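You operate a simulated robot arm through the tools that you are given. There is no shell and no other tool.

You run a simulated robot arm. Do the job below in one go: nothing can be reset, and whatever is moved stays where it is left.

Task
Turn the silver top nut till its needle shows green, then lock it.
Fine: draw the yellow tab back first, push it in after; last, swing the tiller to the red stop.

The check looks at the end state, three seconds after you hand in, the way a careful person would. Anything else that was tipped, shoved, dropped, spilled or broken makes it a failure.

Robot
A 7-joint arm with a fingered hand, fixed in place. Base frame: the origin is on the floor under the middle of its stand, x ahead of it, y to its left, z up. Lengths are in m, angles in rad, forces in N, time in s.
With the tool pointing down near the work surface it reaches from about 0.4 to 0.72 m from the base axis. Its first joint turns from -2.897 to 2.897 rad. Payload 3.4 kg.
Tool frame: the origin (TCP) lies between the finger pads and is the grasp point; the fingertips stand 0.025 m ahead of it; z points along the fingers, y is the line along which they close. The gripper opens to 0.088 m; its body begins 0.029 m behind the TCP. The gripper is a hand of 3 fingers: y runs from the thumb to the fingers, the wrist lies at [-0.013, -0.106, -0.174] in the tool frame.
Orientation is that of the tool frame in the base frame, as a unit quaternion [x, y, z, w]. With the fingers straight down and the wrist toward the robot, the tool's x, y and z point along [0, 1, 0], [1, 0, 0] and [0, 0, -1] of the base frame.

Tools
- The arm moves only by the tool arm_command. Its argument "plan" is a list of rows, each an object (a shift or turn left out is 0) with "travel": the shift along the tool's x, y, z in m, a list of three; "rot": the turn, a rotation vector about the tool's x, y, z in rad, a list of three. In form: [{"travel": [tx, ty, tz], "rot": [wx, wy, wz]}, ...]. A call has 1 to 20 rows; each row is the pose to reach, as a shift and turn from the pose commanded when the call began, along the tool's axes at that moment. Rows are played at 5 a second. More than 0.05 m and 0.15 rad between two rows, and nothing of the call is played. Where a pose cannot be reached the arm comes as near as it can. A force on the tool above 40 N (or 10 N above the force at the start of the call, whichever is more), or a blocked arm, ends the call early, and 0.2 s more pass. In this call time passes only in rows, and 0.2 s behind the last. It gives the time, the measured TCP pose, the force on the tool (base axes), the opening and the grip force at its end, in the units of the frame above (readings bear some noise), with the torque about the TCP (base axes, N m) and any sound that the robot's microphone picked up, and new pictures: "views" is both (left out), scene, wrist or none.
- Cameras (640 x 400 px; columns grow to the right, rows downward): "scene" is fixed at [0.2183, -0.6512, 1.6329]; the picture's right is [0.80, -0.61, 0.00], its down [-0.53, -0.69, -0.49] and it looks along [0.30, 0.39, -0.87] (base axes); focal length 362 px, centre (320, 200). "wrist" rides on the gripper at [0.058, -0.085, -0.099] in the tool frame; the picture's right is [-0.67, 0.35, -0.66], its down [-0.69, -0.63, 0.37] and it looks along [-0.29, 0.69, 0.66] (tool axes); focal length 261 px, centre (320, 200). There is no depth. A picture from a camera that has moved, and an enlarged one, comes with that camera's place and axes in the base frame and with its lens.
- slide_trunk(by): slides the trunk up (or, below 0, down) by that many m; the arm rides with it, the base frame stays. It gives what a move gives, with no picture.
- finger_targets(index, middle, thumb_bend, thumb_turn): sets how far each is bent, from 0 (flat) to 1 (curled in); at 0.3 the hand is open as for a grip, at 0.7 the pads meet at the TCP. One left out holds its place. A second passes; each finger stops where it meets its share of the squeeze, and holds until it gets a number again. It is the only way to open and close the hand. It gives what a move gives, with no picture; readings hold the bend of each and the force on the fingers (four entries, about 0 where the hand has none), thumb and palm. thumb_turn goes from beside the hand (0) to across from the fingers (1), as for a grip.
- close_up(camera, box): a new picture of the part [left, top, right, bottom] of that camera's present view, enlarged. It takes no simulated time.
- hand_in(): hands the job in; it is judged then, once.

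Places have to be worked out from the pictures, the camera data and where the tool is seen. Open the gripper and draw the arm clear of the work before you hand the job in, unless the task says otherwise.

The tools are called after "Emit:" as a command line: name --argument value ..., lists and objects as JSON in quotes. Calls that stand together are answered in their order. arm_command: Moves the arm, as the interface text tells. Its arguments: {"type":"object","properties":{"plan":{"type":"array","items":{"type":"object","properties":{"travel":{"type":"array","items":{"type":"number"}},"rot":{"type":"array","items":{"type":"number"}}}}},"views":{"type":"string","enum":["both","scene","wrist","none"]}},"required":["plan"]} The other tools are called the same way: slide_trunk (by) moves the trunk up or down; finger_targets (index, middle, thumb_bend, thumb_turn) moves the fingers one by one; close_up (camera, box) takes an enlarged picture of a part of a camera's view; hand_in () hands the job in.

At the start:

```text
time_s: 0.0
tcp_pos: [0.3202, -0.2457, 1.2168]
orientation: [0.707, 0.707, 0.0, 0.0]
contact_force: [-0.4, -0.4, 0.1]
moment: [0.02, -0.01, 0.03]
finger_gap: 0.0877
gripper_force: 0.1
shape: jaw
bend: [0.3, 0.3, 0.3, 0.98]
finger forces: [0.0, 0.0, 0.1, 0.0, 0.0, 0.1]
trunk travel left (down, up): [-0.525, 0.065]
```

scene: 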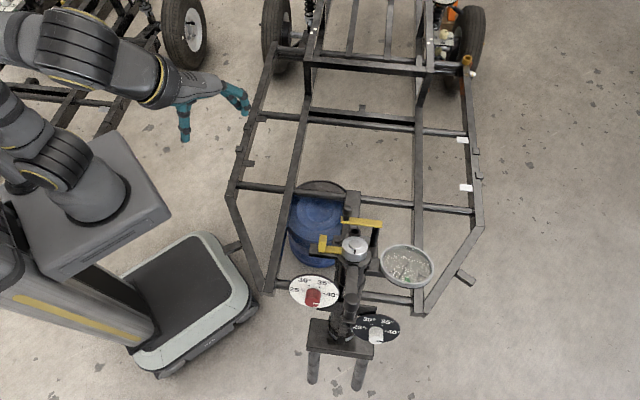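
wrist: 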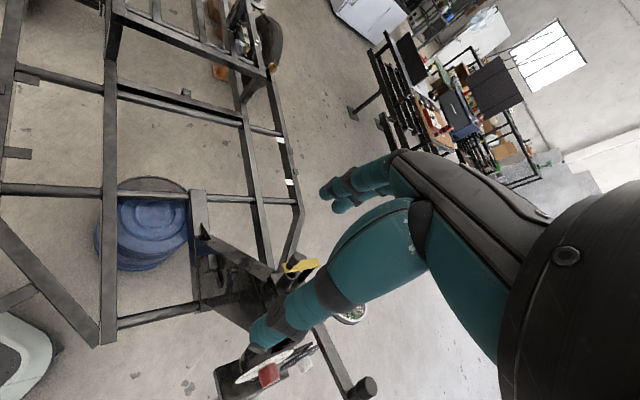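

The scene shows a vehicle frame with a fixture near pixel (350,250): silver knob, yellow tab, dials. I'll take close-ups of it before moving anything.

Emit:
close_up --camera "scene" --box '[270, 180, 450, 290]'

Emit:
close_up --camera "scene" --box '[270, 260, 430, 390]'

Emit:
close_up --camera "wrist" --box '[180, 180, 400, 400]'

```text
3.56 times, centred on (360, 235) of scene
camera zoom: at [0.2183, -0.6512, 1.6329], right [0.8, -0.61, 0.0], down [-0.53, -0.69, -0.49], along [0.3, 0.39, -0.87], focal length 1288 px, centre (178, 76)
```

zoom: 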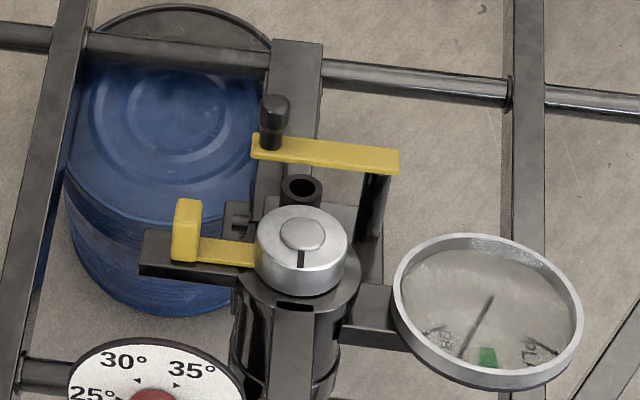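

```text
3.08 times, centred on (350, 325) of scene
camera zoom: at [0.2183, -0.6512, 1.6329], right [0.8, -0.61, 0.0], down [-0.53, -0.69, -0.49], along [0.3, 0.39, -0.87], focal length 1114 px, centre (228, -185)
```

zoom: 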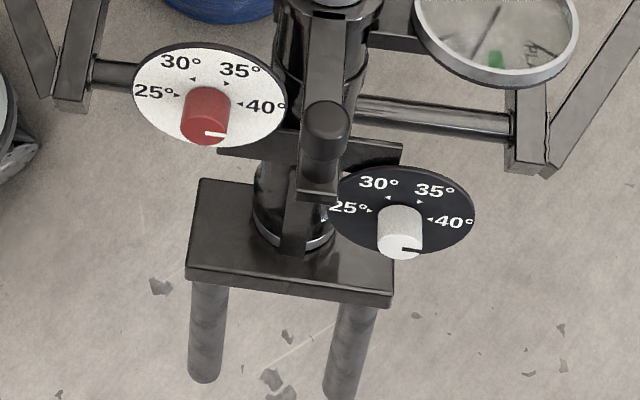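

```text
1.82 times, centred on (290, 290) of wrist
camera zoom: at [0.2349, -0.1882, 1.3164], right [0.35, -0.67, 0.66], down [-0.63, -0.69, -0.37], along [0.69, -0.29, -0.66], focal length 474 px, centre (374, 36)
```

zoom: 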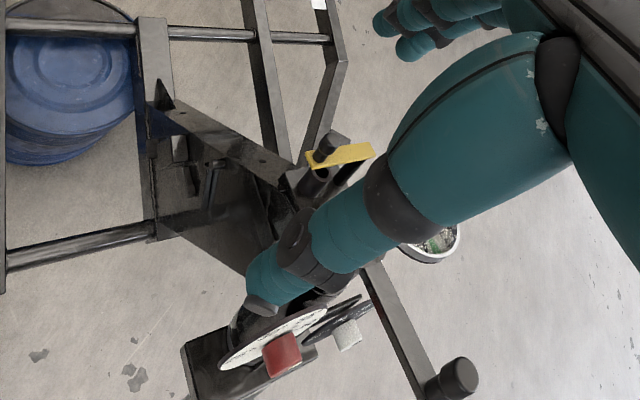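

The fixture appears to be near (0.48, -0.44, 0.87): silver nut, yellow tab at its left, gauge on the right and a tiller reaching toward the camera. I'll move the hand high and toward -y, so the wrist camera gets a clear view from another side.

Emit:
arm_command --plan '[{"travel": [-0.04, 0, 0]}, {"travel": [-0.08, 0, 0]}, {"travel": [-0.12, 0, 0]}, {"travel": [-0.16, 0, 0]}, {"travel": [-0.2, 0, 0]}, {"travel": [-0.24, 0, 0]}, {"travel": [-0.28, 0, 0]}, {"travel": [-0.32, 0, 0]}]' --views "both"

```text
time_s: 1.8
tcp_pos: [0.304, -0.4599, 1.173]
orientation: [0.707, 0.707, 0.0, 0.001]
contact_force: [-0.5, 0.3, -0.5]
moment: [-0.01, 0.0, -0.03]
finger_gap: 0.0879
gripper_force: 0.3
shape: jaw
bend: [0.3, 0.3, 0.3, 0.98]
finger forces: [0.0, 0.0, 0.0, 0.0, 0.0, 0.0]
out of reach, approached as far as the arm can: row 5, 6, 7, 8
trunk travel left (down, up): [-0.525, 0.065]
camera wrist: at [0.2188, -0.4037, 1.2727], right [0.35, -0.67, 0.66], down [-0.63, -0.69, -0.37], along [0.69, -0.28, -0.66], focal length 261 px, centre (320, 200)
```

scene: 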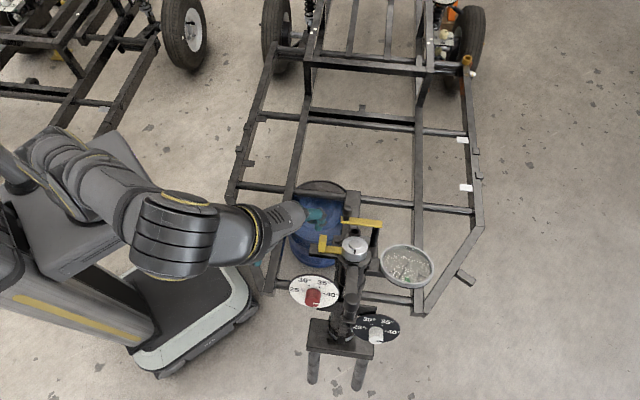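
wrist: 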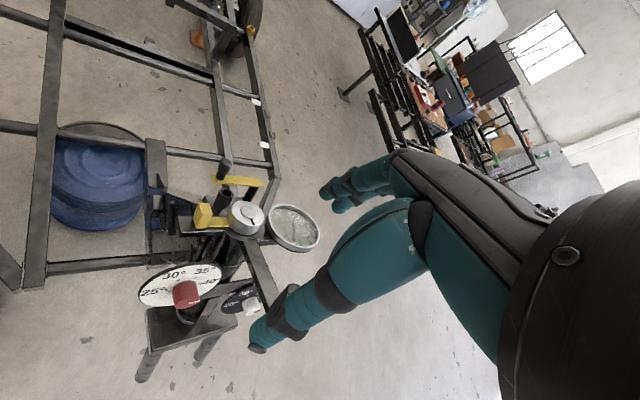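

The arm reached its limit at this height, but the wrist camera now shows the fixture clearly. I'll zoom in on it.

Emit:
close_up --camera "wrist" --box '[130, 160, 330, 285]'

Emit:
close_up --camera "wrist" --box '[120, 230, 320, 355]'

Emit:
close_up --camera "scene" --box '[365, 235, 445, 295]'

Emit:
close_up --camera "scene" --box '[305, 205, 395, 275]'

```text
3.20 times, centred on (230, 222) of wrist
camera zoom: at [0.2188, -0.4037, 1.2727], right [0.35, -0.67, 0.66], down [-0.63, -0.69, -0.37], along [0.69, -0.28, -0.66], focal length 834 px, centre (608, 128)
```

zoom: 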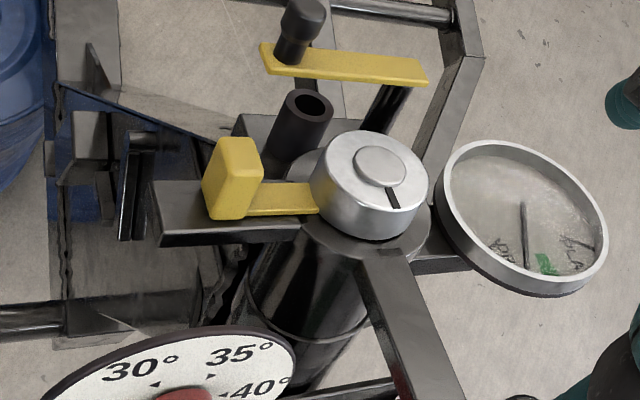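

```text
3.20 times, centred on (220, 292) of wrist
camera zoom: at [0.2188, -0.4037, 1.2727], right [0.35, -0.67, 0.66], down [-0.63, -0.69, -0.37], along [0.69, -0.28, -0.66], focal length 834 px, centre (640, -96)
```

zoom: 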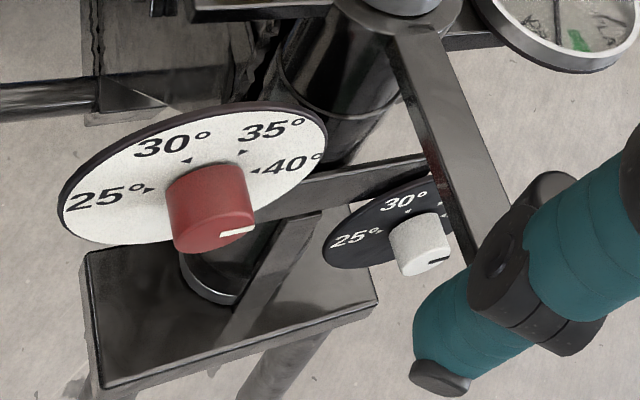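

```text
6.67 times, centred on (405, 265) of scene
camera zoom: at [0.2183, -0.6512, 1.6329], right [0.8, -0.61, 0.0], down [-0.53, -0.69, -0.49], along [0.3, 0.39, -0.87], focal length 2415 px, centre (-247, -233)
```

zoom: 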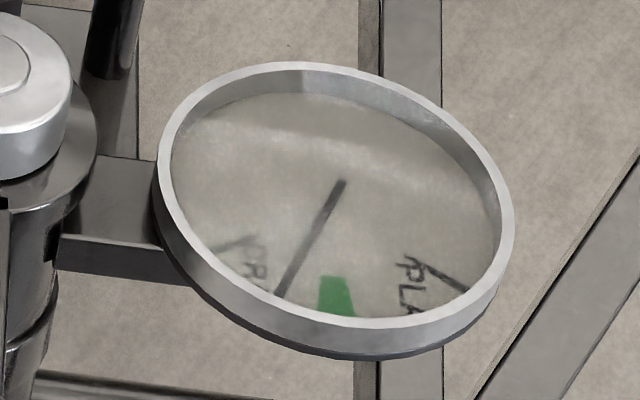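

```text
5.71 times, centred on (350, 240) of scene
camera zoom: at [0.2183, -0.6512, 1.6329], right [0.8, -0.61, 0.0], down [-0.53, -0.69, -0.49], along [0.3, 0.39, -0.87], focal length 2070 px, centre (149, -29)
```

zoom: 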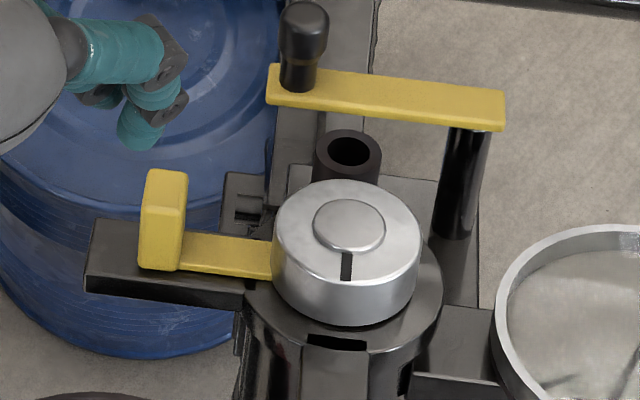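

Triangulated so far: nut top ≈ (0.462, -0.459, 0.906), about 5.6 cm wide. The yellow tab block top is ≈ (0.418, -0.402, 0.906), and the tiller knob top ≈ (0.364, -0.556, 0.995). I still need to find the red stop, so I'll zoom in further.

Emit:
close_up --camera "scene" --box '[285, 265, 345, 315]'

Emit:
close_up --camera "scene" --box '[325, 255, 405, 345]'

Emit:
close_up --camera "wrist" --box '[190, 220, 290, 300]'

```text
8.00 times, centred on (315, 290) of scene
camera zoom: at [0.2183, -0.6512, 1.6329], right [0.8, -0.61, 0.0], down [-0.53, -0.69, -0.49], along [0.3, 0.39, -0.87], focal length 2898 px, centre (360, -520)
```

zoom: 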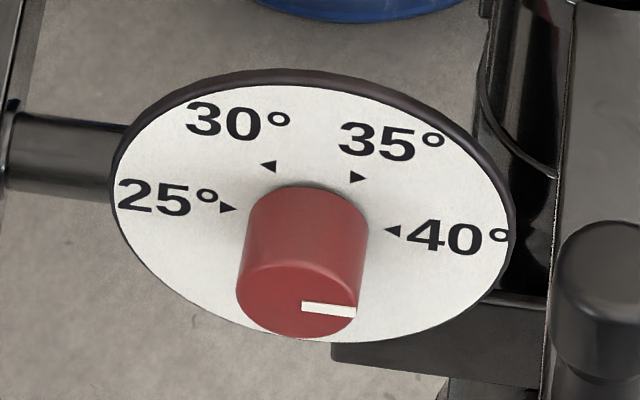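

```text
4.44 times, centred on (365, 300) of scene
camera zoom: at [0.2183, -0.6512, 1.6329], right [0.8, -0.61, 0.0], down [-0.53, -0.69, -0.49], along [0.3, 0.39, -0.87], focal length 1610 px, centre (120, -244)
```

zoom: 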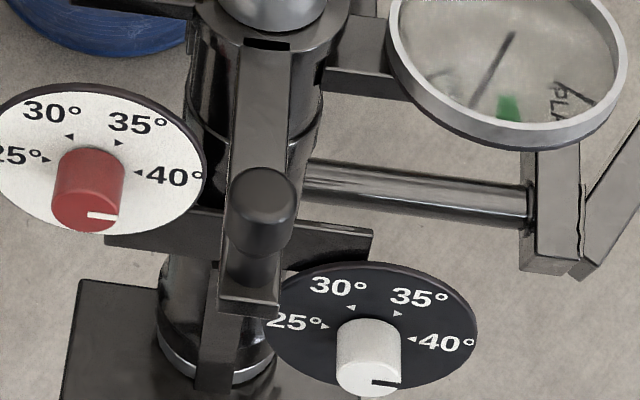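

```text
5.00 times, centred on (240, 260) of wrist
camera zoom: at [0.2188, -0.4037, 1.2727], right [0.35, -0.67, 0.66], down [-0.63, -0.69, -0.37], along [0.69, -0.28, -0.66], focal length 1303 px, centre (720, -100)
```

zoom: 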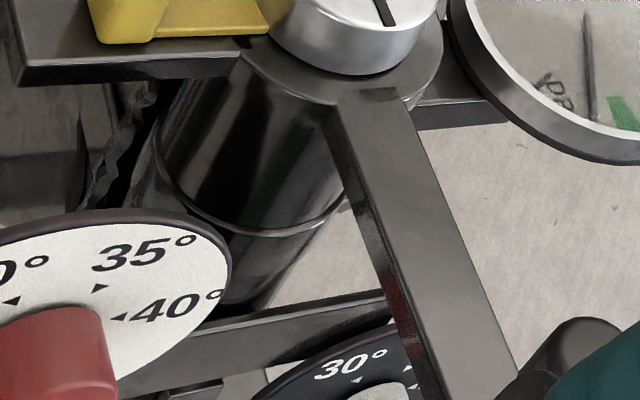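

The red streak on the tiller's side looks like a reflection of the red knob, and no separate red stop is visible yet. I'll yaw the hand and shift toward +y to view the fixture from the other side.

Emit:
arm_command --plan '[{"travel": [0.02, 0, 0], "rot": [0, 0, 0.15]}, {"travel": [0.04, 0, 0], "rot": [0, 0, 0.3]}, {"travel": [0.06, 0, 0], "rot": [0, 0, 0.45]}, {"travel": [0.08, 0, 0], "rot": [0, 0, 0.6]}, {"travel": [0.1, 0, 0], "rot": [0, 0, 0.75]}, {"travel": [0.12, 0, 0], "rot": [0, 0, 0.9]}, {"travel": [0.14, 0, 0], "rot": [0, 0, 1.05]}, {"travel": [0.14, 0, 0], "rot": [0, 0, 1.2]}]' --views "both"

```text
time_s: 3.6
tcp_pos: [0.3732, -0.41, 1.2746]
orientation: [0.983, 0.184, 0.0, -0.001]
contact_force: [-0.1, 0.0, 0.0]
moment: [-0.03, -0.01, -0.03]
finger_gap: 0.0878
gripper_force: 0.0
shape: jaw
bend: [0.3, 0.3, 0.3, 0.98]
finger forces: [0.0, 0.0, 0.1, 0.0, 0.1, 0.0]
out of reach, approached as far as the arm can: row 1, 2, 3, 4, 5, 6, 7, 8
trunk travel left (down, up): [-0.525, 0.065]
camera wrist: at [0.3969, -0.3104, 1.3755], right [-0.5, -0.57, 0.66], down [-0.87, 0.34, -0.36], along [-0.02, -0.75, -0.66], focal length 261 px, centre (320, 200)
```

scene: 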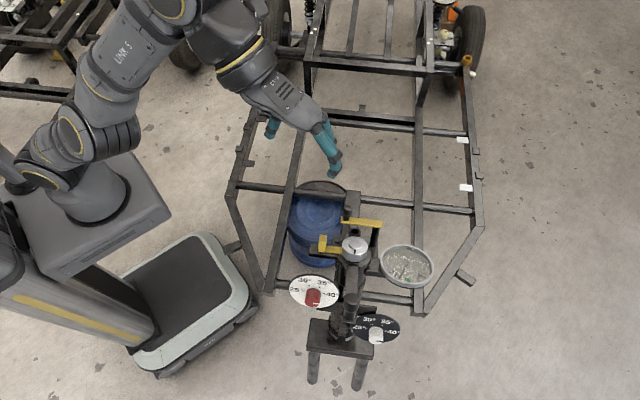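
wrist: 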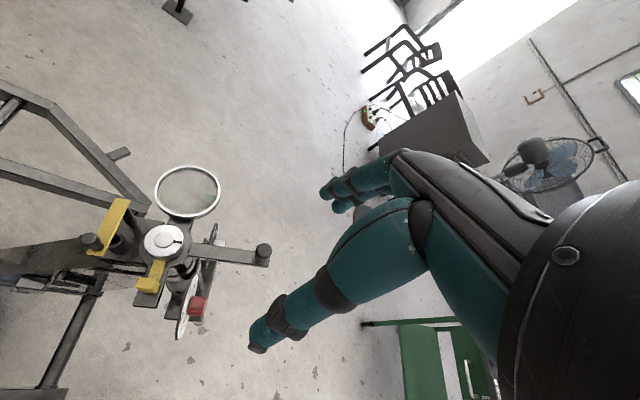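

This view from the +y side shows the nut, tab, tiller and gauge well. I'll zoom in.

Emit:
close_up --camera "wrist" --box '[70, 160, 290, 300]'

Emit:
close_up --camera "wrist" --box '[130, 220, 280, 340]'

Emit:
close_up --camera "wrist" --box '[0, 180, 140, 310]'

```text
2.86 times, centred on (180, 230) of wrist
camera zoom: at [0.3969, -0.3104, 1.3755], right [-0.5, -0.57, 0.66], down [-0.87, 0.34, -0.36], along [-0.02, -0.75, -0.66], focal length 745 px, centre (720, 114)
```

zoom: 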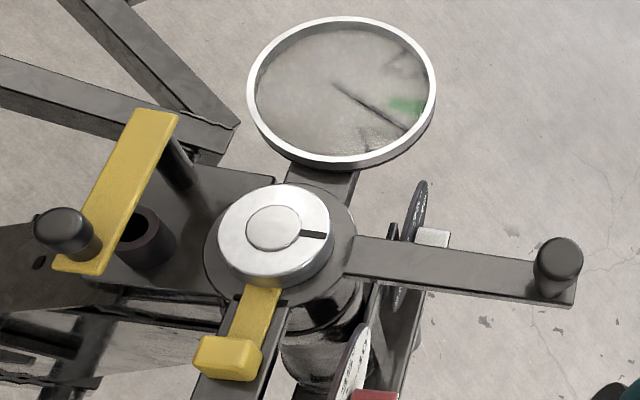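

```text
3.33 times, centred on (205, 280) of wrist
camera zoom: at [0.3969, -0.3104, 1.3755], right [-0.5, -0.57, 0.66], down [-0.87, 0.34, -0.36], along [-0.02, -0.75, -0.66], focal length 869 px, centre (703, -67)
```

zoom: 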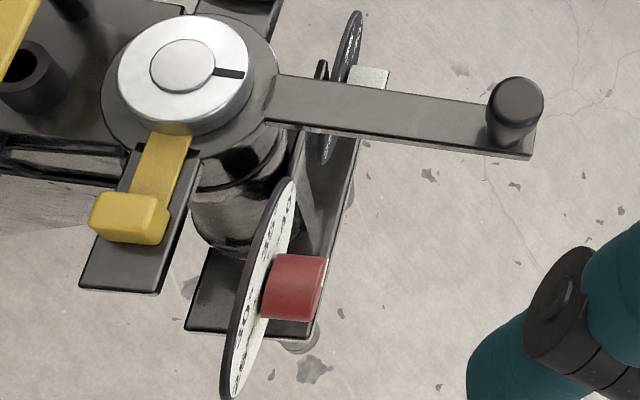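

```text
3.08 times, centred on (70, 245) of wrist
camera zoom: at [0.3969, -0.3104, 1.3755], right [-0.5, -0.57, 0.66], down [-0.87, 0.34, -0.36], along [-0.02, -0.75, -0.66], focal length 802 px, centre (1089, 62)
```

zoom: 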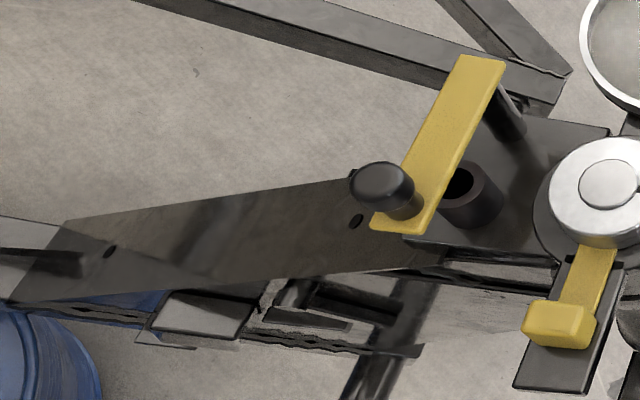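

View 3 confirms the geometry: nut centre ≈ (0.460, -0.460), and tiller knob top ≈ (0.365, -0.557, 0.995) at radius 0.138 from the column axis. I'll zoom in on the nut, tab and tiller root to get heights and sizes.

Emit:
close_up --camera "wrist" --box '[125, 215, 215, 300]'

Emit:
close_up --camera "scene" --box '[312, 225, 377, 275]'

Emit:
close_up --camera "wrist" --box '[145, 155, 230, 225]'

```text
4.71 times, centred on (170, 258) of wrist
camera zoom: at [0.3969, -0.3104, 1.3755], right [-0.5, -0.57, 0.66], down [-0.87, 0.34, -0.36], along [-0.02, -0.75, -0.66], focal length 1227 px, centre (1026, -71)
```

zoom: 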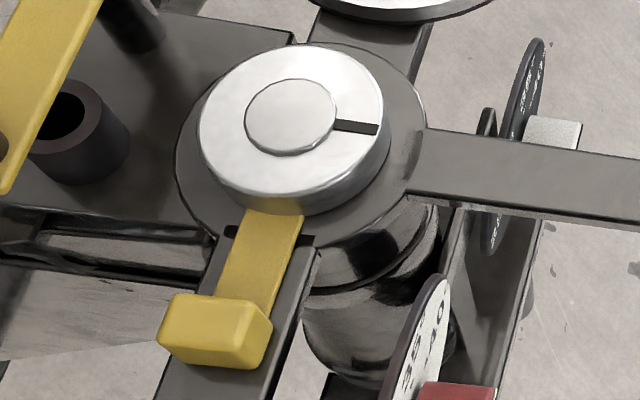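

```text
8.00 times, centred on (344, 250) of scene
camera zoom: at [0.2183, -0.6512, 1.6329], right [0.8, -0.61, 0.0], down [-0.53, -0.69, -0.49], along [0.3, 0.39, -0.87], focal length 2898 px, centre (124, -200)
```

zoom: 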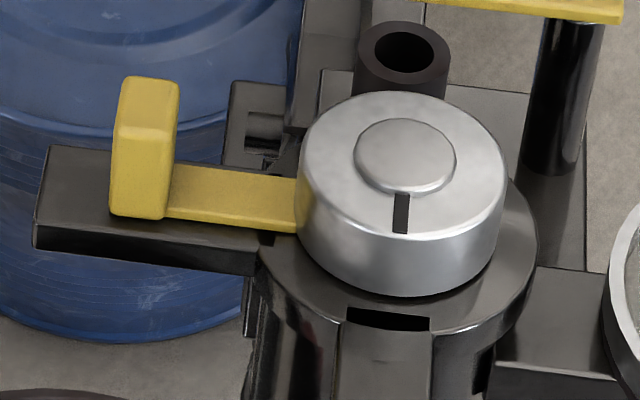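

```text
5.71 times, centred on (188, 190) of wrist
camera zoom: at [0.3969, -0.3104, 1.3755], right [-0.5, -0.57, 0.66], down [-0.87, 0.34, -0.36], along [-0.02, -0.75, -0.66], focal length 1489 px, centre (1077, 257)
```

zoom: 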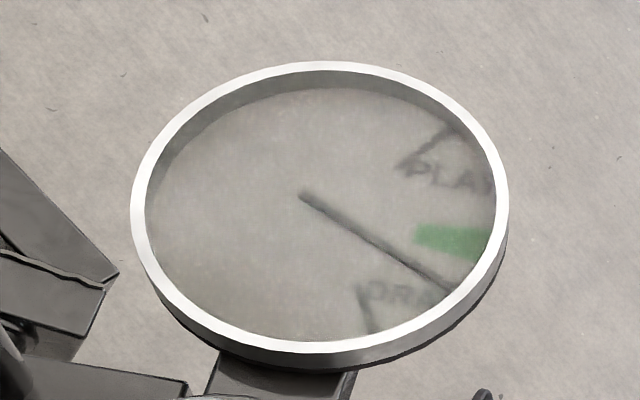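

The gauge reads DRAG to PLAY with green between, and the needle sits on the DRAG side of green. The whole fixture is tilted about 21°, with its axis leaning toward +x/+y. Next I'll yaw the hand so its closing line matches the tiller direction, over free space.

Emit:
arm_command --plan '[{"travel": [0.004, -0.007, 0.0], "rot": [0, 0, -0.14]}, {"travel": [0.008, -0.013, 0.0], "rot": [0, 0, -0.28]}, {"travel": [0.012, -0.02, 0.0], "rot": [0, 0, -0.42]}, {"travel": [0.017, -0.027, 0.0], "rot": [0, 0, -0.56]}, {"travel": [0.021, -0.033, 0.01], "rot": [0, 0, -0.7]}, {"travel": [0.025, -0.04, 0.02], "rot": [0, 0, -0.84]}, {"travel": [0.03, -0.047, 0.03], "rot": [0, 0, -0.98]}, {"travel": [0.034, -0.053, 0.04], "rot": [0, 0, -1.12]}, {"travel": [0.038, -0.06, 0.05], "rot": [0, 0, -1.26]}, {"travel": [0.042, -0.066, 0.06], "rot": [0, 0, -1.4]}, {"travel": [0.047, -0.073, 0.07], "rot": [0, 0, -1.54]}, {"travel": [0.051, -0.08, 0.08], "rot": [0, 0, -1.68]}, {"travel": [0.055, -0.086, 0.09], "rot": [0, 0, -1.82]}]' --views "both"

```text
time_s: 6.4
tcp_pos: [0.4106, -0.3222, 1.1948]
orientation: [0.456, 0.89, -0.001, 0.0]
contact_force: [-0.2, 0.8, 0.9]
moment: [0.03, 0.01, 0.01]
finger_gap: 0.0878
gripper_force: 0.0
shape: jaw
bend: [0.3, 0.3, 0.3, 0.98]
finger forces: [0.0, 0.0, 0.0, 0.1, 0.1, 0.0]
out of reach, approached as far as the arm can: row 1, 2, 3, 4, 5, 6, 7, 8, 9, 10, 11, 12, 13
trunk travel left (down, up): [-0.525, 0.065]
camera wrist: at [0.3068, -0.3257, 1.2948], right [0.67, -0.34, 0.66], down [-0.11, -0.92, -0.37], along [0.73, 0.17, -0.66], focal length 261 px, centre (320, 200)
```

scene: 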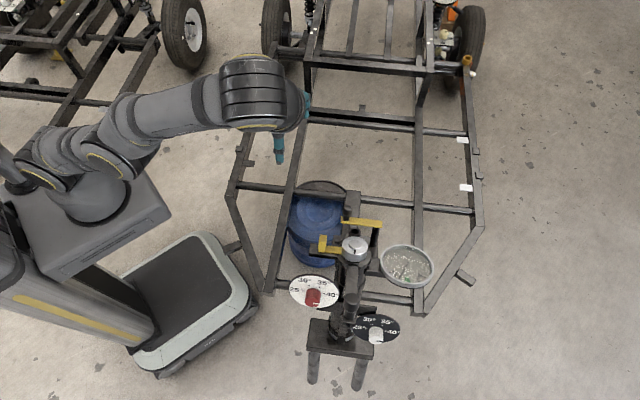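
wrist: 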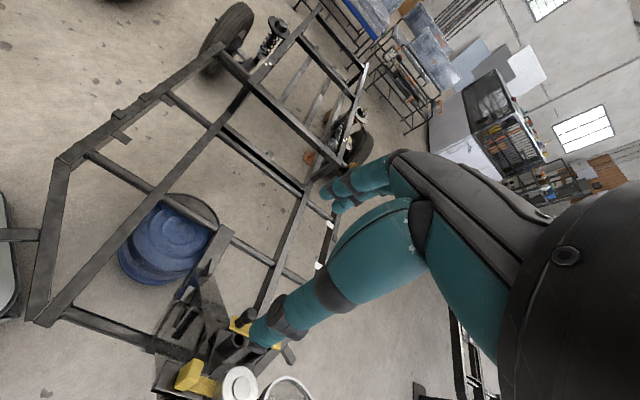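

The arm is stretched at this height; I estimate its wrist reach as a sphere of about 0.615 m centred near z≈1.02. Raising the trunk about 6 cm should centre that sphere on the wrist heights I need (about 1.1).

Emit:
slide_trunk --by 0.06

```text
time_s: 7.4
tcp_pos: [0.4098, -0.3224, 1.2549]
orientation: [0.458, 0.889, 0.0, 0.0]
contact_force: [0.7, 0.0, -0.1]
moment: [-0.02, 0.03, 0.02]
finger_gap: 0.0875
gripper_force: 0.1
shape: jaw
bend: [0.3, 0.3, 0.3, 0.98]
finger forces: [0.0, 0.1, 0.1, 0.0, 0.0, 0.1]
trunk travel left (down, up): [-0.585, 0.005]
```

Now I'll lower to about 9 cm above the tab along the fixture axis. At the same time I'll tilt the tool 21° so its z lies along the column axis.

Emit:
arm_command --plan '[{"travel": [-0.008, -0.001, 0.033], "rot": [0.04, 0, 0]}, {"travel": [-0.016, -0.002, 0.066], "rot": [0.08, 0, 0]}, {"travel": [-0.024, -0.003, 0.1], "rot": [0.13, 0, 0]}, {"travel": [-0.034, -0.004, 0.133], "rot": [0.18, 0, 0]}, {"travel": [-0.043, -0.005, 0.166], "rot": [0.23, 0, 0]}, {"travel": [-0.052, -0.006, 0.2], "rot": [0.28, 0, 0]}, {"travel": [-0.061, -0.007, 0.233], "rot": [0.33, 0, 0]}, {"travel": [-0.07, -0.009, 0.265], "rot": [0.367, 0, 0]}]' --views "both"

```text
time_s: 9.2
tcp_pos: [0.4529, -0.3966, 0.9923]
orientation: [0.45, 0.874, -0.162, -0.085]
contact_force: [0.5, -0.2, 0.2]
moment: [-0.04, 0.0, -0.01]
finger_gap: 0.0878
gripper_force: 0.1
shape: jaw
bend: [0.3, 0.3, 0.3, 0.98]
finger forces: [0.0, 0.0, 0.0, 0.0, 0.0, 0.0]
out of reach, approached as far as the arm can: row 1, 2, 3, 4, 5, 6, 7, 8
trunk travel left (down, up): [-0.585, 0.005]
camera wrist: at [0.383, -0.3762, 1.1156], right [0.85, -0.22, 0.48], down [-0.19, -0.98, -0.12], along [0.5, 0.01, -0.87], focal length 261 px, centre (320, 200)
```

scene: 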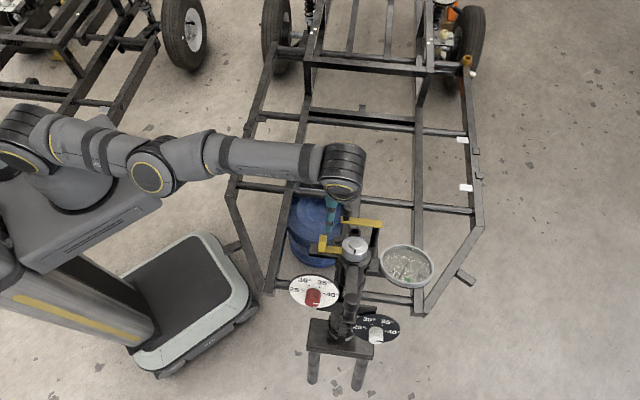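
wrist: 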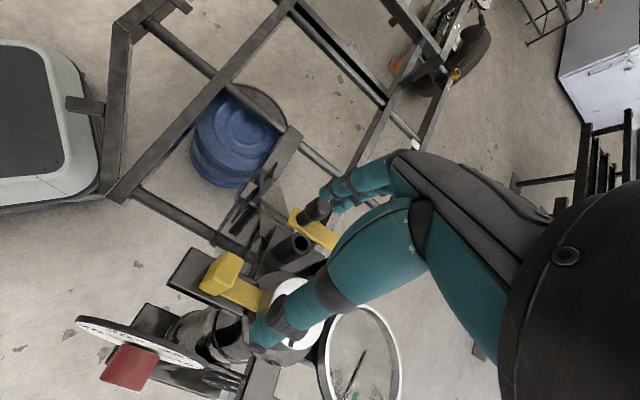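

The pose is close to the target, right at the edge of reach. The wrist camera now has a near view of the tab, nut and gauge, so I'll zoom in to refine positions.

Emit:
close_up --camera "wrist" --box '[150, 190, 410, 400]'

Emit:
close_up --camera "wrist" --box '[160, 235, 280, 325]'

Emit:
close_up --camera "scene" --box '[290, 140, 440, 300]'

```text
1.90 times, centred on (280, 295) of wrist
camera zoom: at [0.383, -0.3762, 1.1156], right [0.85, -0.22, 0.48], down [-0.19, -0.98, -0.12], along [0.5, 0.01, -0.87], focal length 496 px, centre (396, 19)
```

zoom: 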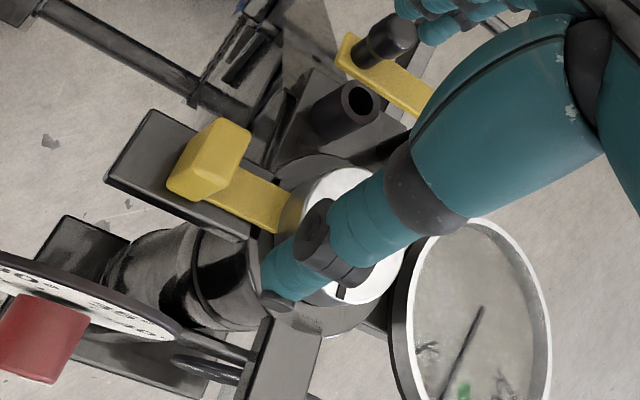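

```text
4.44 times, centred on (220, 280) of wrist
camera zoom: at [0.383, -0.3762, 1.1156], right [0.85, -0.22, 0.48], down [-0.19, -0.98, -0.12], along [0.5, 0.01, -0.87], focal length 1158 px, centre (764, -156)
```

zoom: 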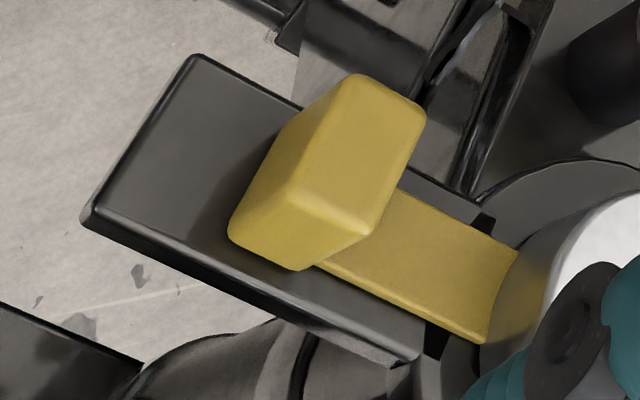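

```text
2.50 times, centred on (365, 220) of scene
camera zoom: at [0.2183, -0.6512, 1.6329], right [0.8, -0.61, 0.0], down [-0.53, -0.69, -0.49], along [0.3, 0.39, -0.87], focal length 906 px, centre (208, 150)
```

zoom: 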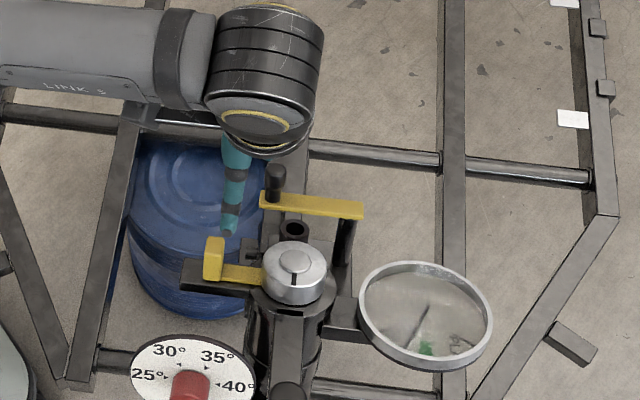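

Refined estimates: tab block top centre ≈ (0.416, -0.405, 0.909), block about 15×24×28 mm, plate about 27 mm below its top. In tool axes I need about +15 mm x, -2 mm y and +88 mm z, so I'll go most of the way and check.

Emit:
arm_command --plan '[{"travel": [0.008, -0.001, 0.02]}, {"travel": [0.015, -0.002, 0.04]}, {"travel": [0.015, -0.002, 0.057]}]' --views "both"

Emit:
close_up --camera "wrist" --box '[190, 170, 420, 400]'

Emit:
close_up --camera "scene" --box '[300, 190, 390, 260]'

```text
time_s: 10.0
tcp_pos: [0.4397, -0.4144, 0.94]
orientation: [0.45, 0.874, -0.161, -0.085]
contact_force: [0.2, 0.0, 0.8]
moment: [0.0, 0.0, 0.01]
finger_gap: 0.0878
gripper_force: 0.0
shape: jaw
bend: [0.3, 0.3, 0.3, 0.98]
finger forces: [0.0, 0.0, 0.1, 0.1, 0.0, 0.1]
out of reach, approached as far as the arm can: row 1, 2, 3
trunk travel left (down, up): [-0.585, 0.005]
camera wrist: at [0.37, -0.3933, 1.0643], right [0.85, -0.22, 0.48], down [-0.19, -0.98, -0.12], along [0.5, 0.01, -0.87], focal length 261 px, centre (320, 200)
```

scene: 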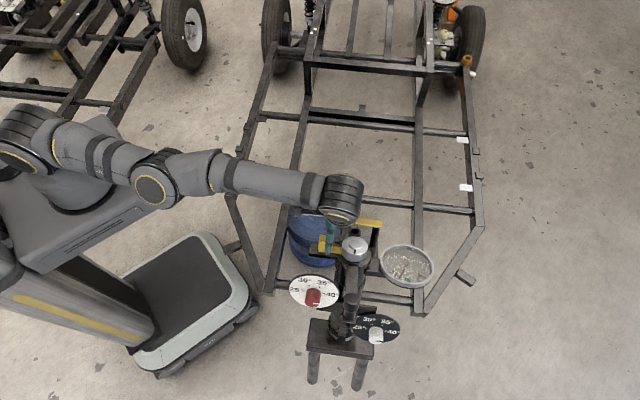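
wrist: 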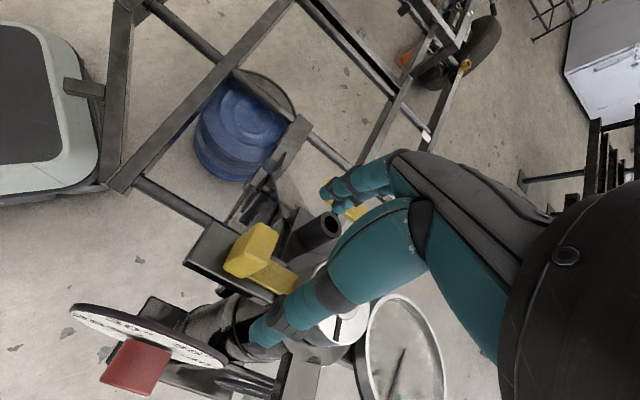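

```text
1.74 times, centred on (305, 285) of wrist
camera zoom: at [0.37, -0.3933, 1.0643], right [0.85, -0.22, 0.48], down [-0.19, -0.98, -0.12], along [0.5, 0.01, -0.87], focal length 453 px, centre (346, 52)
```

zoom: 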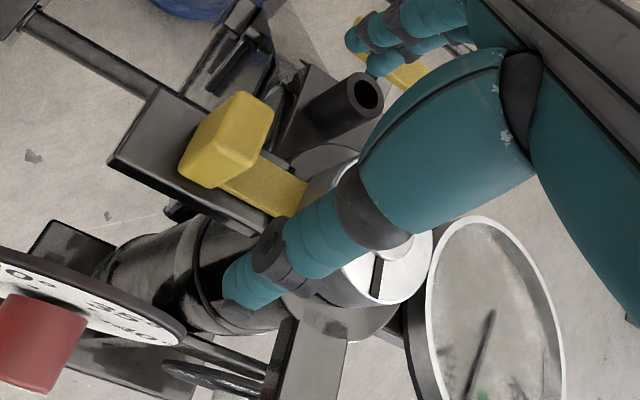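

```text
5.71 times, centred on (345, 225) of scene
camera zoom: at [0.2183, -0.6512, 1.6329], right [0.8, -0.61, 0.0], down [-0.53, -0.69, -0.49], along [0.3, 0.39, -0.87], focal length 2070 px, centre (177, 57)
```

zoom: 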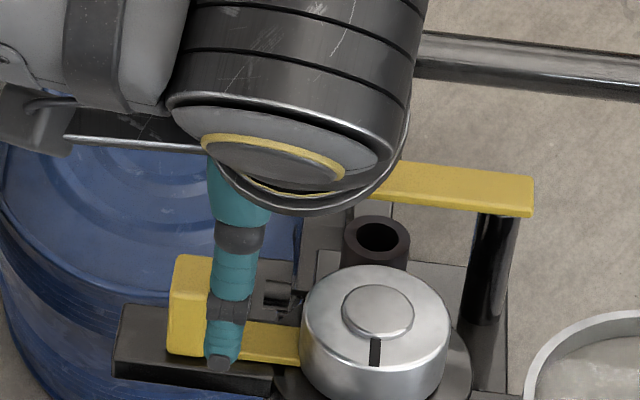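

Asking for +x moved the hand the other way, so this wrist yaw looks limited by the joints even though orientation is held. I'll back straight off along the axis, then turn to the natural yaw (wrist toward the robot) where there is more freedom.

Emit:
arm_command --plan '[{"travel": [0, 0, -0.03]}, {"travel": [0, 0, -0.06]}, {"travel": [0, 0, -0.09]}, {"travel": [0.01, 0, -0.12]}, {"travel": [0.03, 0, -0.14]}]' --views "none"

```text
time_s: 11.2
tcp_pos: [0.4629, -0.3597, 1.0719]
orientation: [0.449, 0.875, -0.162, -0.083]
contact_force: [0.4, -0.8, -0.4]
moment: [-0.05, 0.0, 0.01]
finger_gap: 0.088
gripper_force: 0.0
shape: jaw
bend: [0.3, 0.3, 0.3, 0.98]
finger forces: [0.0, 0.0, 0.0, 0.0, 0.1, 0.0]
out of reach, approached as far as the arm can: row 2, 3, 4
trunk travel left (down, up): [-0.585, 0.005]
```

That retreat ended cleanly in reach at (0.463, -0.360, 1.072). Now I'll rotate about the tool axis by about 1.48 rad so the wrist points toward the robot.

Emit:
arm_command --plan '[{"rot": [0, 0, 0.148]}, {"rot": [0, 0, 0.296]}, {"rot": [0, 0, 0.444]}, {"rot": [0, 0, 0.592]}, {"rot": [0, 0, 0.74]}, {"rot": [0, 0, 0.888]}, {"rot": [0, 0, 1.036]}, {"rot": [0, 0, 1.184]}, {"rot": [0, 0, 1.332]}, {"rot": [0, 0, 1.48]}]' --views "both"

```text
time_s: 13.4
tcp_pos: [0.4627, -0.3598, 1.0719]
orientation: [0.922, 0.341, -0.177, 0.048]
contact_force: [0.7, -0.4, -0.4]
moment: [-0.02, -0.03, 0.0]
finger_gap: 0.0875
gripper_force: 0.1
shape: jaw
bend: [0.3, 0.3, 0.3, 0.98]
finger forces: [0.0, 0.0, 0.0, 0.1, 0.1, 0.1]
trunk travel left (down, up): [-0.585, 0.005]
camera wrist: at [0.4767, -0.2394, 1.1468], right [-0.05, -0.54, 0.84], down [-1.0, -0.02, -0.08], along [0.06, -0.84, -0.54], focal length 261 px, centre (320, 200)
```

scene: 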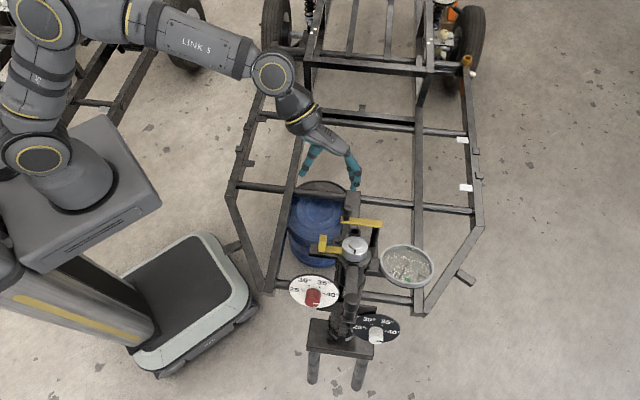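
wrist: 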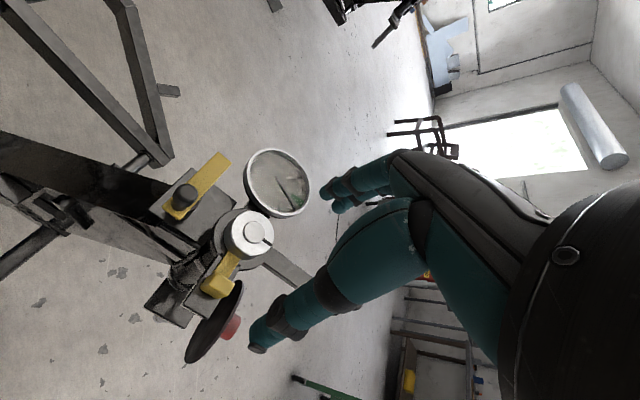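

In reach now, with a clear view of the whole fixture from the robot's side. I'll zoom in to refine the geometry.

Emit:
close_up --camera "wrist" --box '[140, 140, 320, 310]'

Emit:
close_up --camera "wrist" --box '[190, 200, 290, 310]'

Emit:
close_up --camera "wrist" --box '[235, 140, 320, 225]'

```text
2.35 times, centred on (230, 225) of wrist
camera zoom: at [0.4767, -0.2394, 1.1468], right [-0.05, -0.54, 0.84], down [-1.0, -0.02, -0.08], along [0.06, -0.84, -0.54], focal length 613 px, centre (532, 141)
```

zoom: 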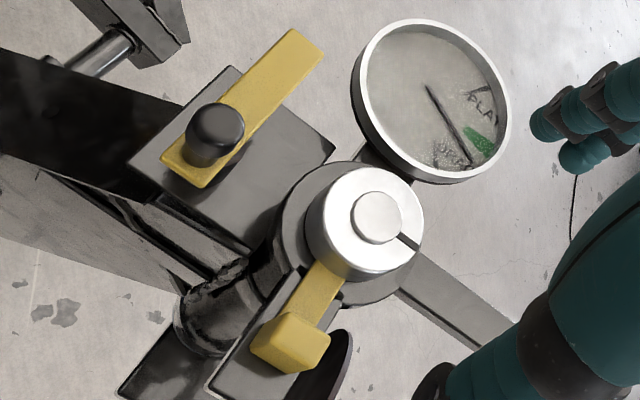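

```text
3.64 times, centred on (240, 255) of wrist
camera zoom: at [0.4767, -0.2394, 1.1468], right [-0.05, -0.54, 0.84], down [-1.0, -0.02, -0.08], along [0.06, -0.84, -0.54], focal length 948 px, centre (611, 0)
```

zoom: 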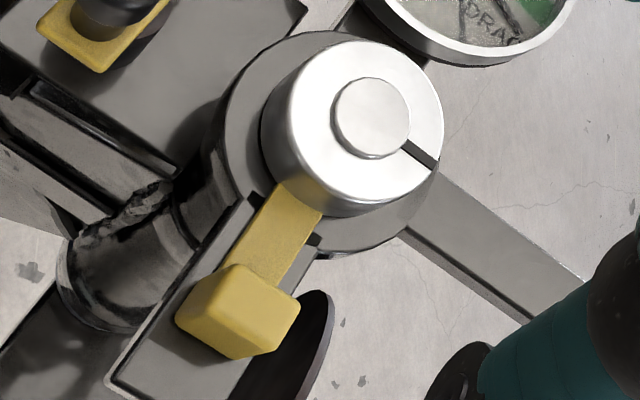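

```text
4.71 times, centred on (278, 182) of wrist
camera zoom: at [0.4767, -0.2394, 1.1468], right [-0.05, -0.54, 0.84], down [-1.0, -0.02, -0.08], along [0.06, -0.84, -0.54], focal length 1227 px, centre (520, 282)
```

zoom: 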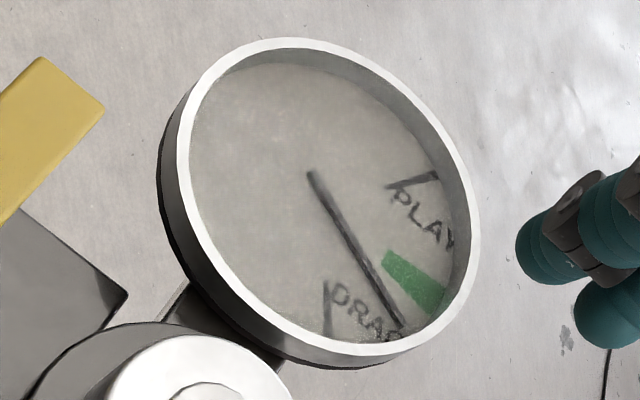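

I'll zoom tighter on the tab block to fix its top face and thickness before placing fingers around it.

Emit:
close_up --camera "wrist" --box '[195, 240, 255, 310]'

Emit:
close_up --camera "scene" --box '[310, 225, 360, 260]'

```text
5.71 times, centred on (225, 275) of wrist
camera zoom: at [0.4767, -0.2394, 1.1468], right [-0.05, -0.54, 0.84], down [-1.0, -0.02, -0.08], along [0.06, -0.84, -0.54], focal length 1489 px, centre (863, -229)
```

zoom: 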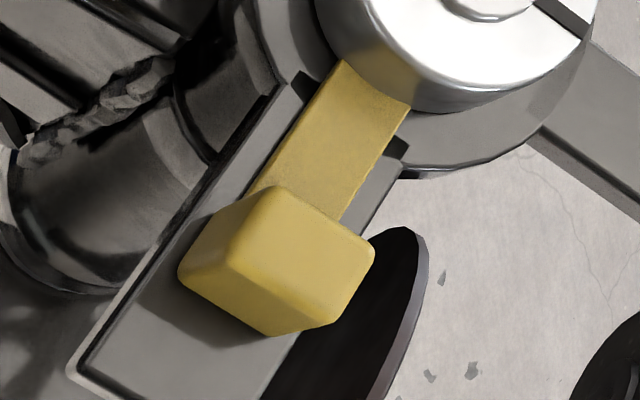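

```text
11.43 times, centred on (335, 242) of scene
camera zoom: at [0.2183, -0.6512, 1.6329], right [0.8, -0.61, 0.0], down [-0.53, -0.69, -0.49], along [0.3, 0.39, -0.87], focal length 4140 px, centre (149, -286)
```

zoom: 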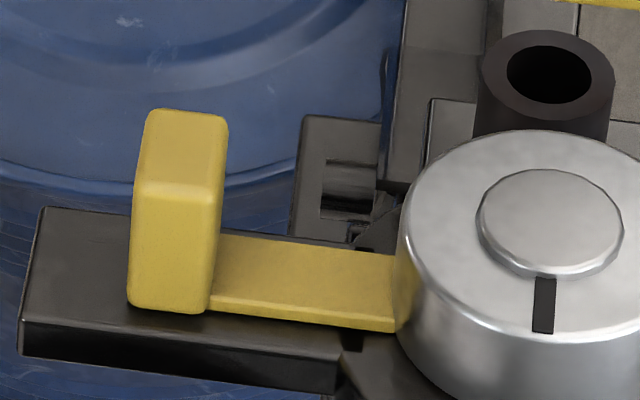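

Better fit now: the axis tilt is about 23.5° toward azimuth 43.5°, nut top centre (0.461, -0.459, 0.908), and tab block top ≈ (0.413, -0.407, 0.915). I'll narrow the fingers to about 5 cm so they can straddle the block along its slide direction.

Emit:
finger_targets --index 0.45 --middle 0.45 --thumb_bend 0.45

Emit:
arm_command --plan '[{"travel": [-0.001, 0, 0.03], "rot": [-0.013, -0.01, -0.01]}, {"travel": [-0.003, 0, 0.06], "rot": [-0.026, -0.021, -0.02]}, {"travel": [-0.004, -0.001, 0.09], "rot": [-0.039, -0.032, -0.03]}, {"travel": [-0.006, -0.001, 0.118], "rot": [-0.052, -0.042, -0.041]}]' --views "both"

Emit:
close_up --camera "scene" --box '[290, 180, 390, 270]'

Emit:
close_up --camera "wrist" --box '[150, 150, 350, 350]'

```text
time_s: 14.4
tcp_pos: [0.4618, -0.3604, 1.0715]
orientation: [0.922, 0.343, -0.176, 0.047]
contact_force: [0.1, 0.7, -0.4]
moment: [0.0, 0.0, 0.02]
finger_gap: 0.0534
gripper_force: 0.1
shape: fingers
bend: [0.45, 0.45, 0.45, 0.98]
finger forces: [0.1, 0.1, 0.0, 0.0, 0.0, 0.0]
trunk travel left (down, up): [-0.585, 0.005]
```

```text
time_s: 15.4
tcp_pos: [0.4241, -0.3867, 0.9618]
orientation: [0.909, 0.365, -0.187, 0.076]
contact_force: [-0.6, -0.4, 0.0]
moment: [0.01, 0.0, -0.01]
finger_gap: 0.0531
gripper_force: 0.1
shape: fingers
bend: [0.45, 0.45, 0.45, 0.98]
finger forces: [0.0, 0.0, 0.1, 0.0, 0.0, 0.0]
trunk travel left (down, up): [-0.585, 0.005]
camera wrist: at [0.4308, -0.2628, 1.0316], right [-0.02, -0.5, 0.87], down [-0.99, -0.08, -0.07], along [0.1, -0.86, -0.49], focal length 261 px, centre (320, 200)
```

scene: 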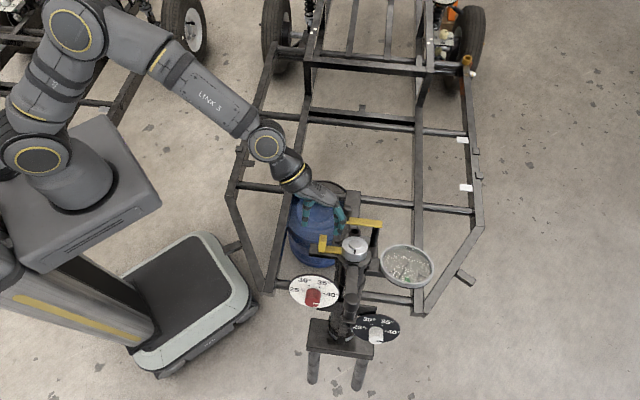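
wrist: 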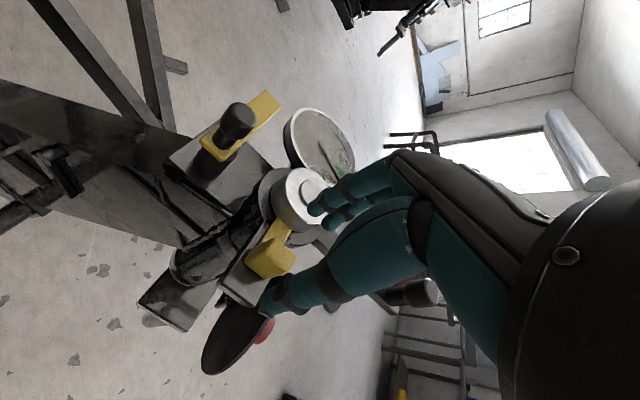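

```text
4.44 times, centred on (340, 225) of scene
camera zoom: at [0.2183, -0.6512, 1.6329], right [0.8, -0.61, 0.0], down [-0.53, -0.69, -0.49], along [0.3, 0.39, -0.87], focal length 1610 px, centre (231, 89)
```

zoom: 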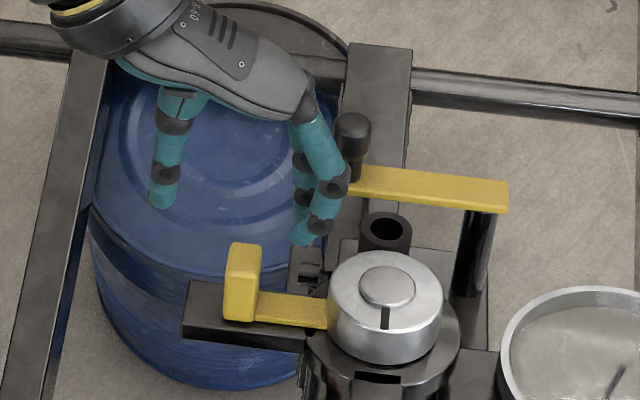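

```text
2.00 times, centred on (250, 250) of wrist
camera zoom: at [0.4308, -0.2628, 1.0316], right [-0.02, -0.5, 0.87], down [-0.99, -0.08, -0.07], along [0.1, -0.86, -0.49], focal length 521 px, centre (460, 100)
```

zoom: 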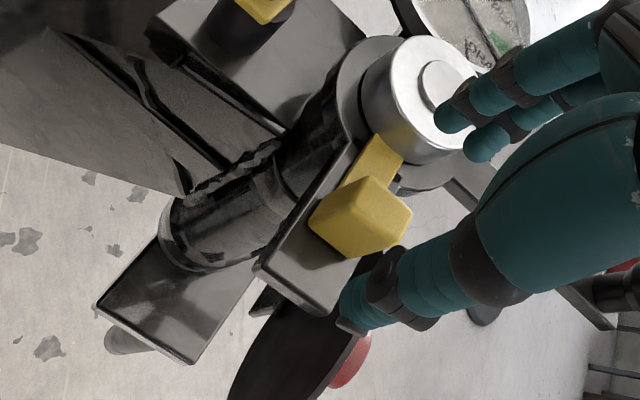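

The fingers bracket the block, with the thumb outside and two fingers between the block and the nut. I'll shift 4 mm outward for nut clearance and lower about 48 mm along the axis in small steps.

Emit:
arm_command --plan '[{"travel": [0, -0.004, 0.01]}, {"travel": [0, -0.004, 0.02]}, {"travel": [0, -0.004, 0.03]}, {"travel": [0, -0.004, 0.038]}]' --views "both"

Emit:
close_up --camera "scene" --box '[300, 200, 380, 265]'

Emit:
close_up --camera "wrist" --box '[200, 140, 380, 320]'

```text
time_s: 16.4
tcp_pos: [0.4103, -0.3952, 0.9284]
orientation: [0.909, 0.364, -0.187, 0.075]
contact_force: [0.8, -0.3, 0.3]
moment: [0.02, -0.06, 0.01]
finger_gap: 0.0533
gripper_force: 0.0
shape: fingers
bend: [0.45, 0.45, 0.45, 0.98]
finger forces: [0.0, 0.1, 0.1, 0.0, 0.1, 0.1]
trunk travel left (down, up): [-0.585, 0.005]
camera wrist: at [0.4169, -0.2702, 0.997], right [-0.02, -0.5, 0.87], down [-0.99, -0.08, -0.06], along [0.1, -0.86, -0.49], focal length 261 px, centre (320, 200)
```

scene: 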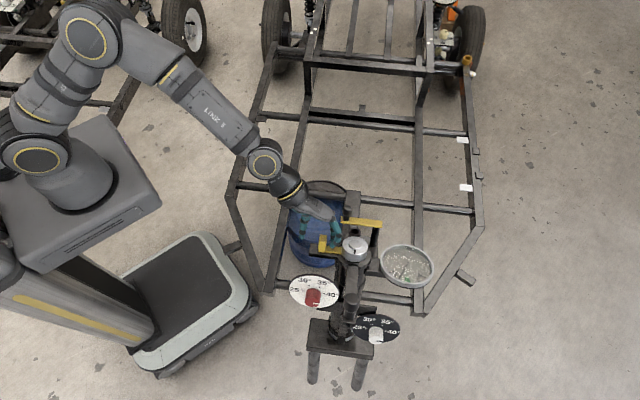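
wrist: 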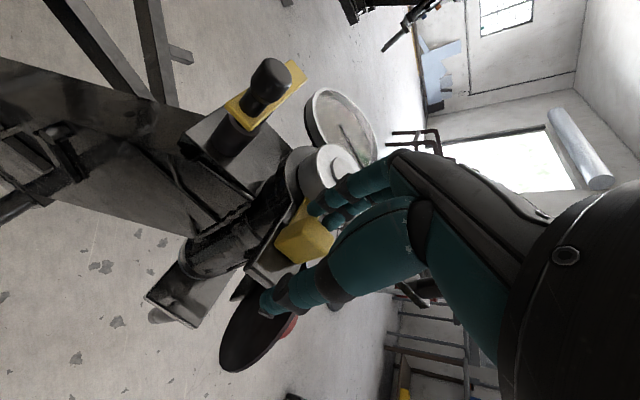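

```text
6.15 times, centred on (340, 232) of scene
camera zoom: at [0.2183, -0.6512, 1.6329], right [0.8, -0.61, 0.0], down [-0.53, -0.69, -0.49], along [0.3, 0.39, -0.87], focal length 2229 px, centre (197, 0)
```

zoom: 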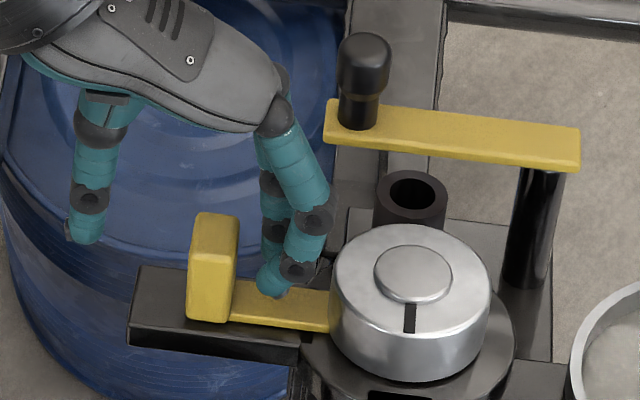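

```text
2.22 times, centred on (290, 230) of wrist
camera zoom: at [0.4169, -0.2702, 0.997], right [-0.02, -0.5, 0.87], down [-0.99, -0.08, -0.06], along [0.1, -0.86, -0.49], focal length 579 px, centre (387, 133)
```

zoom: 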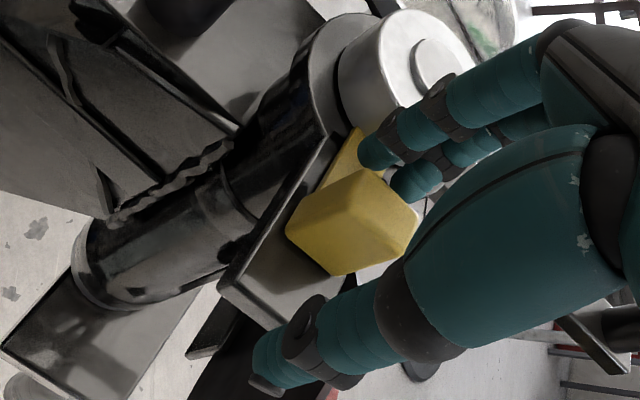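

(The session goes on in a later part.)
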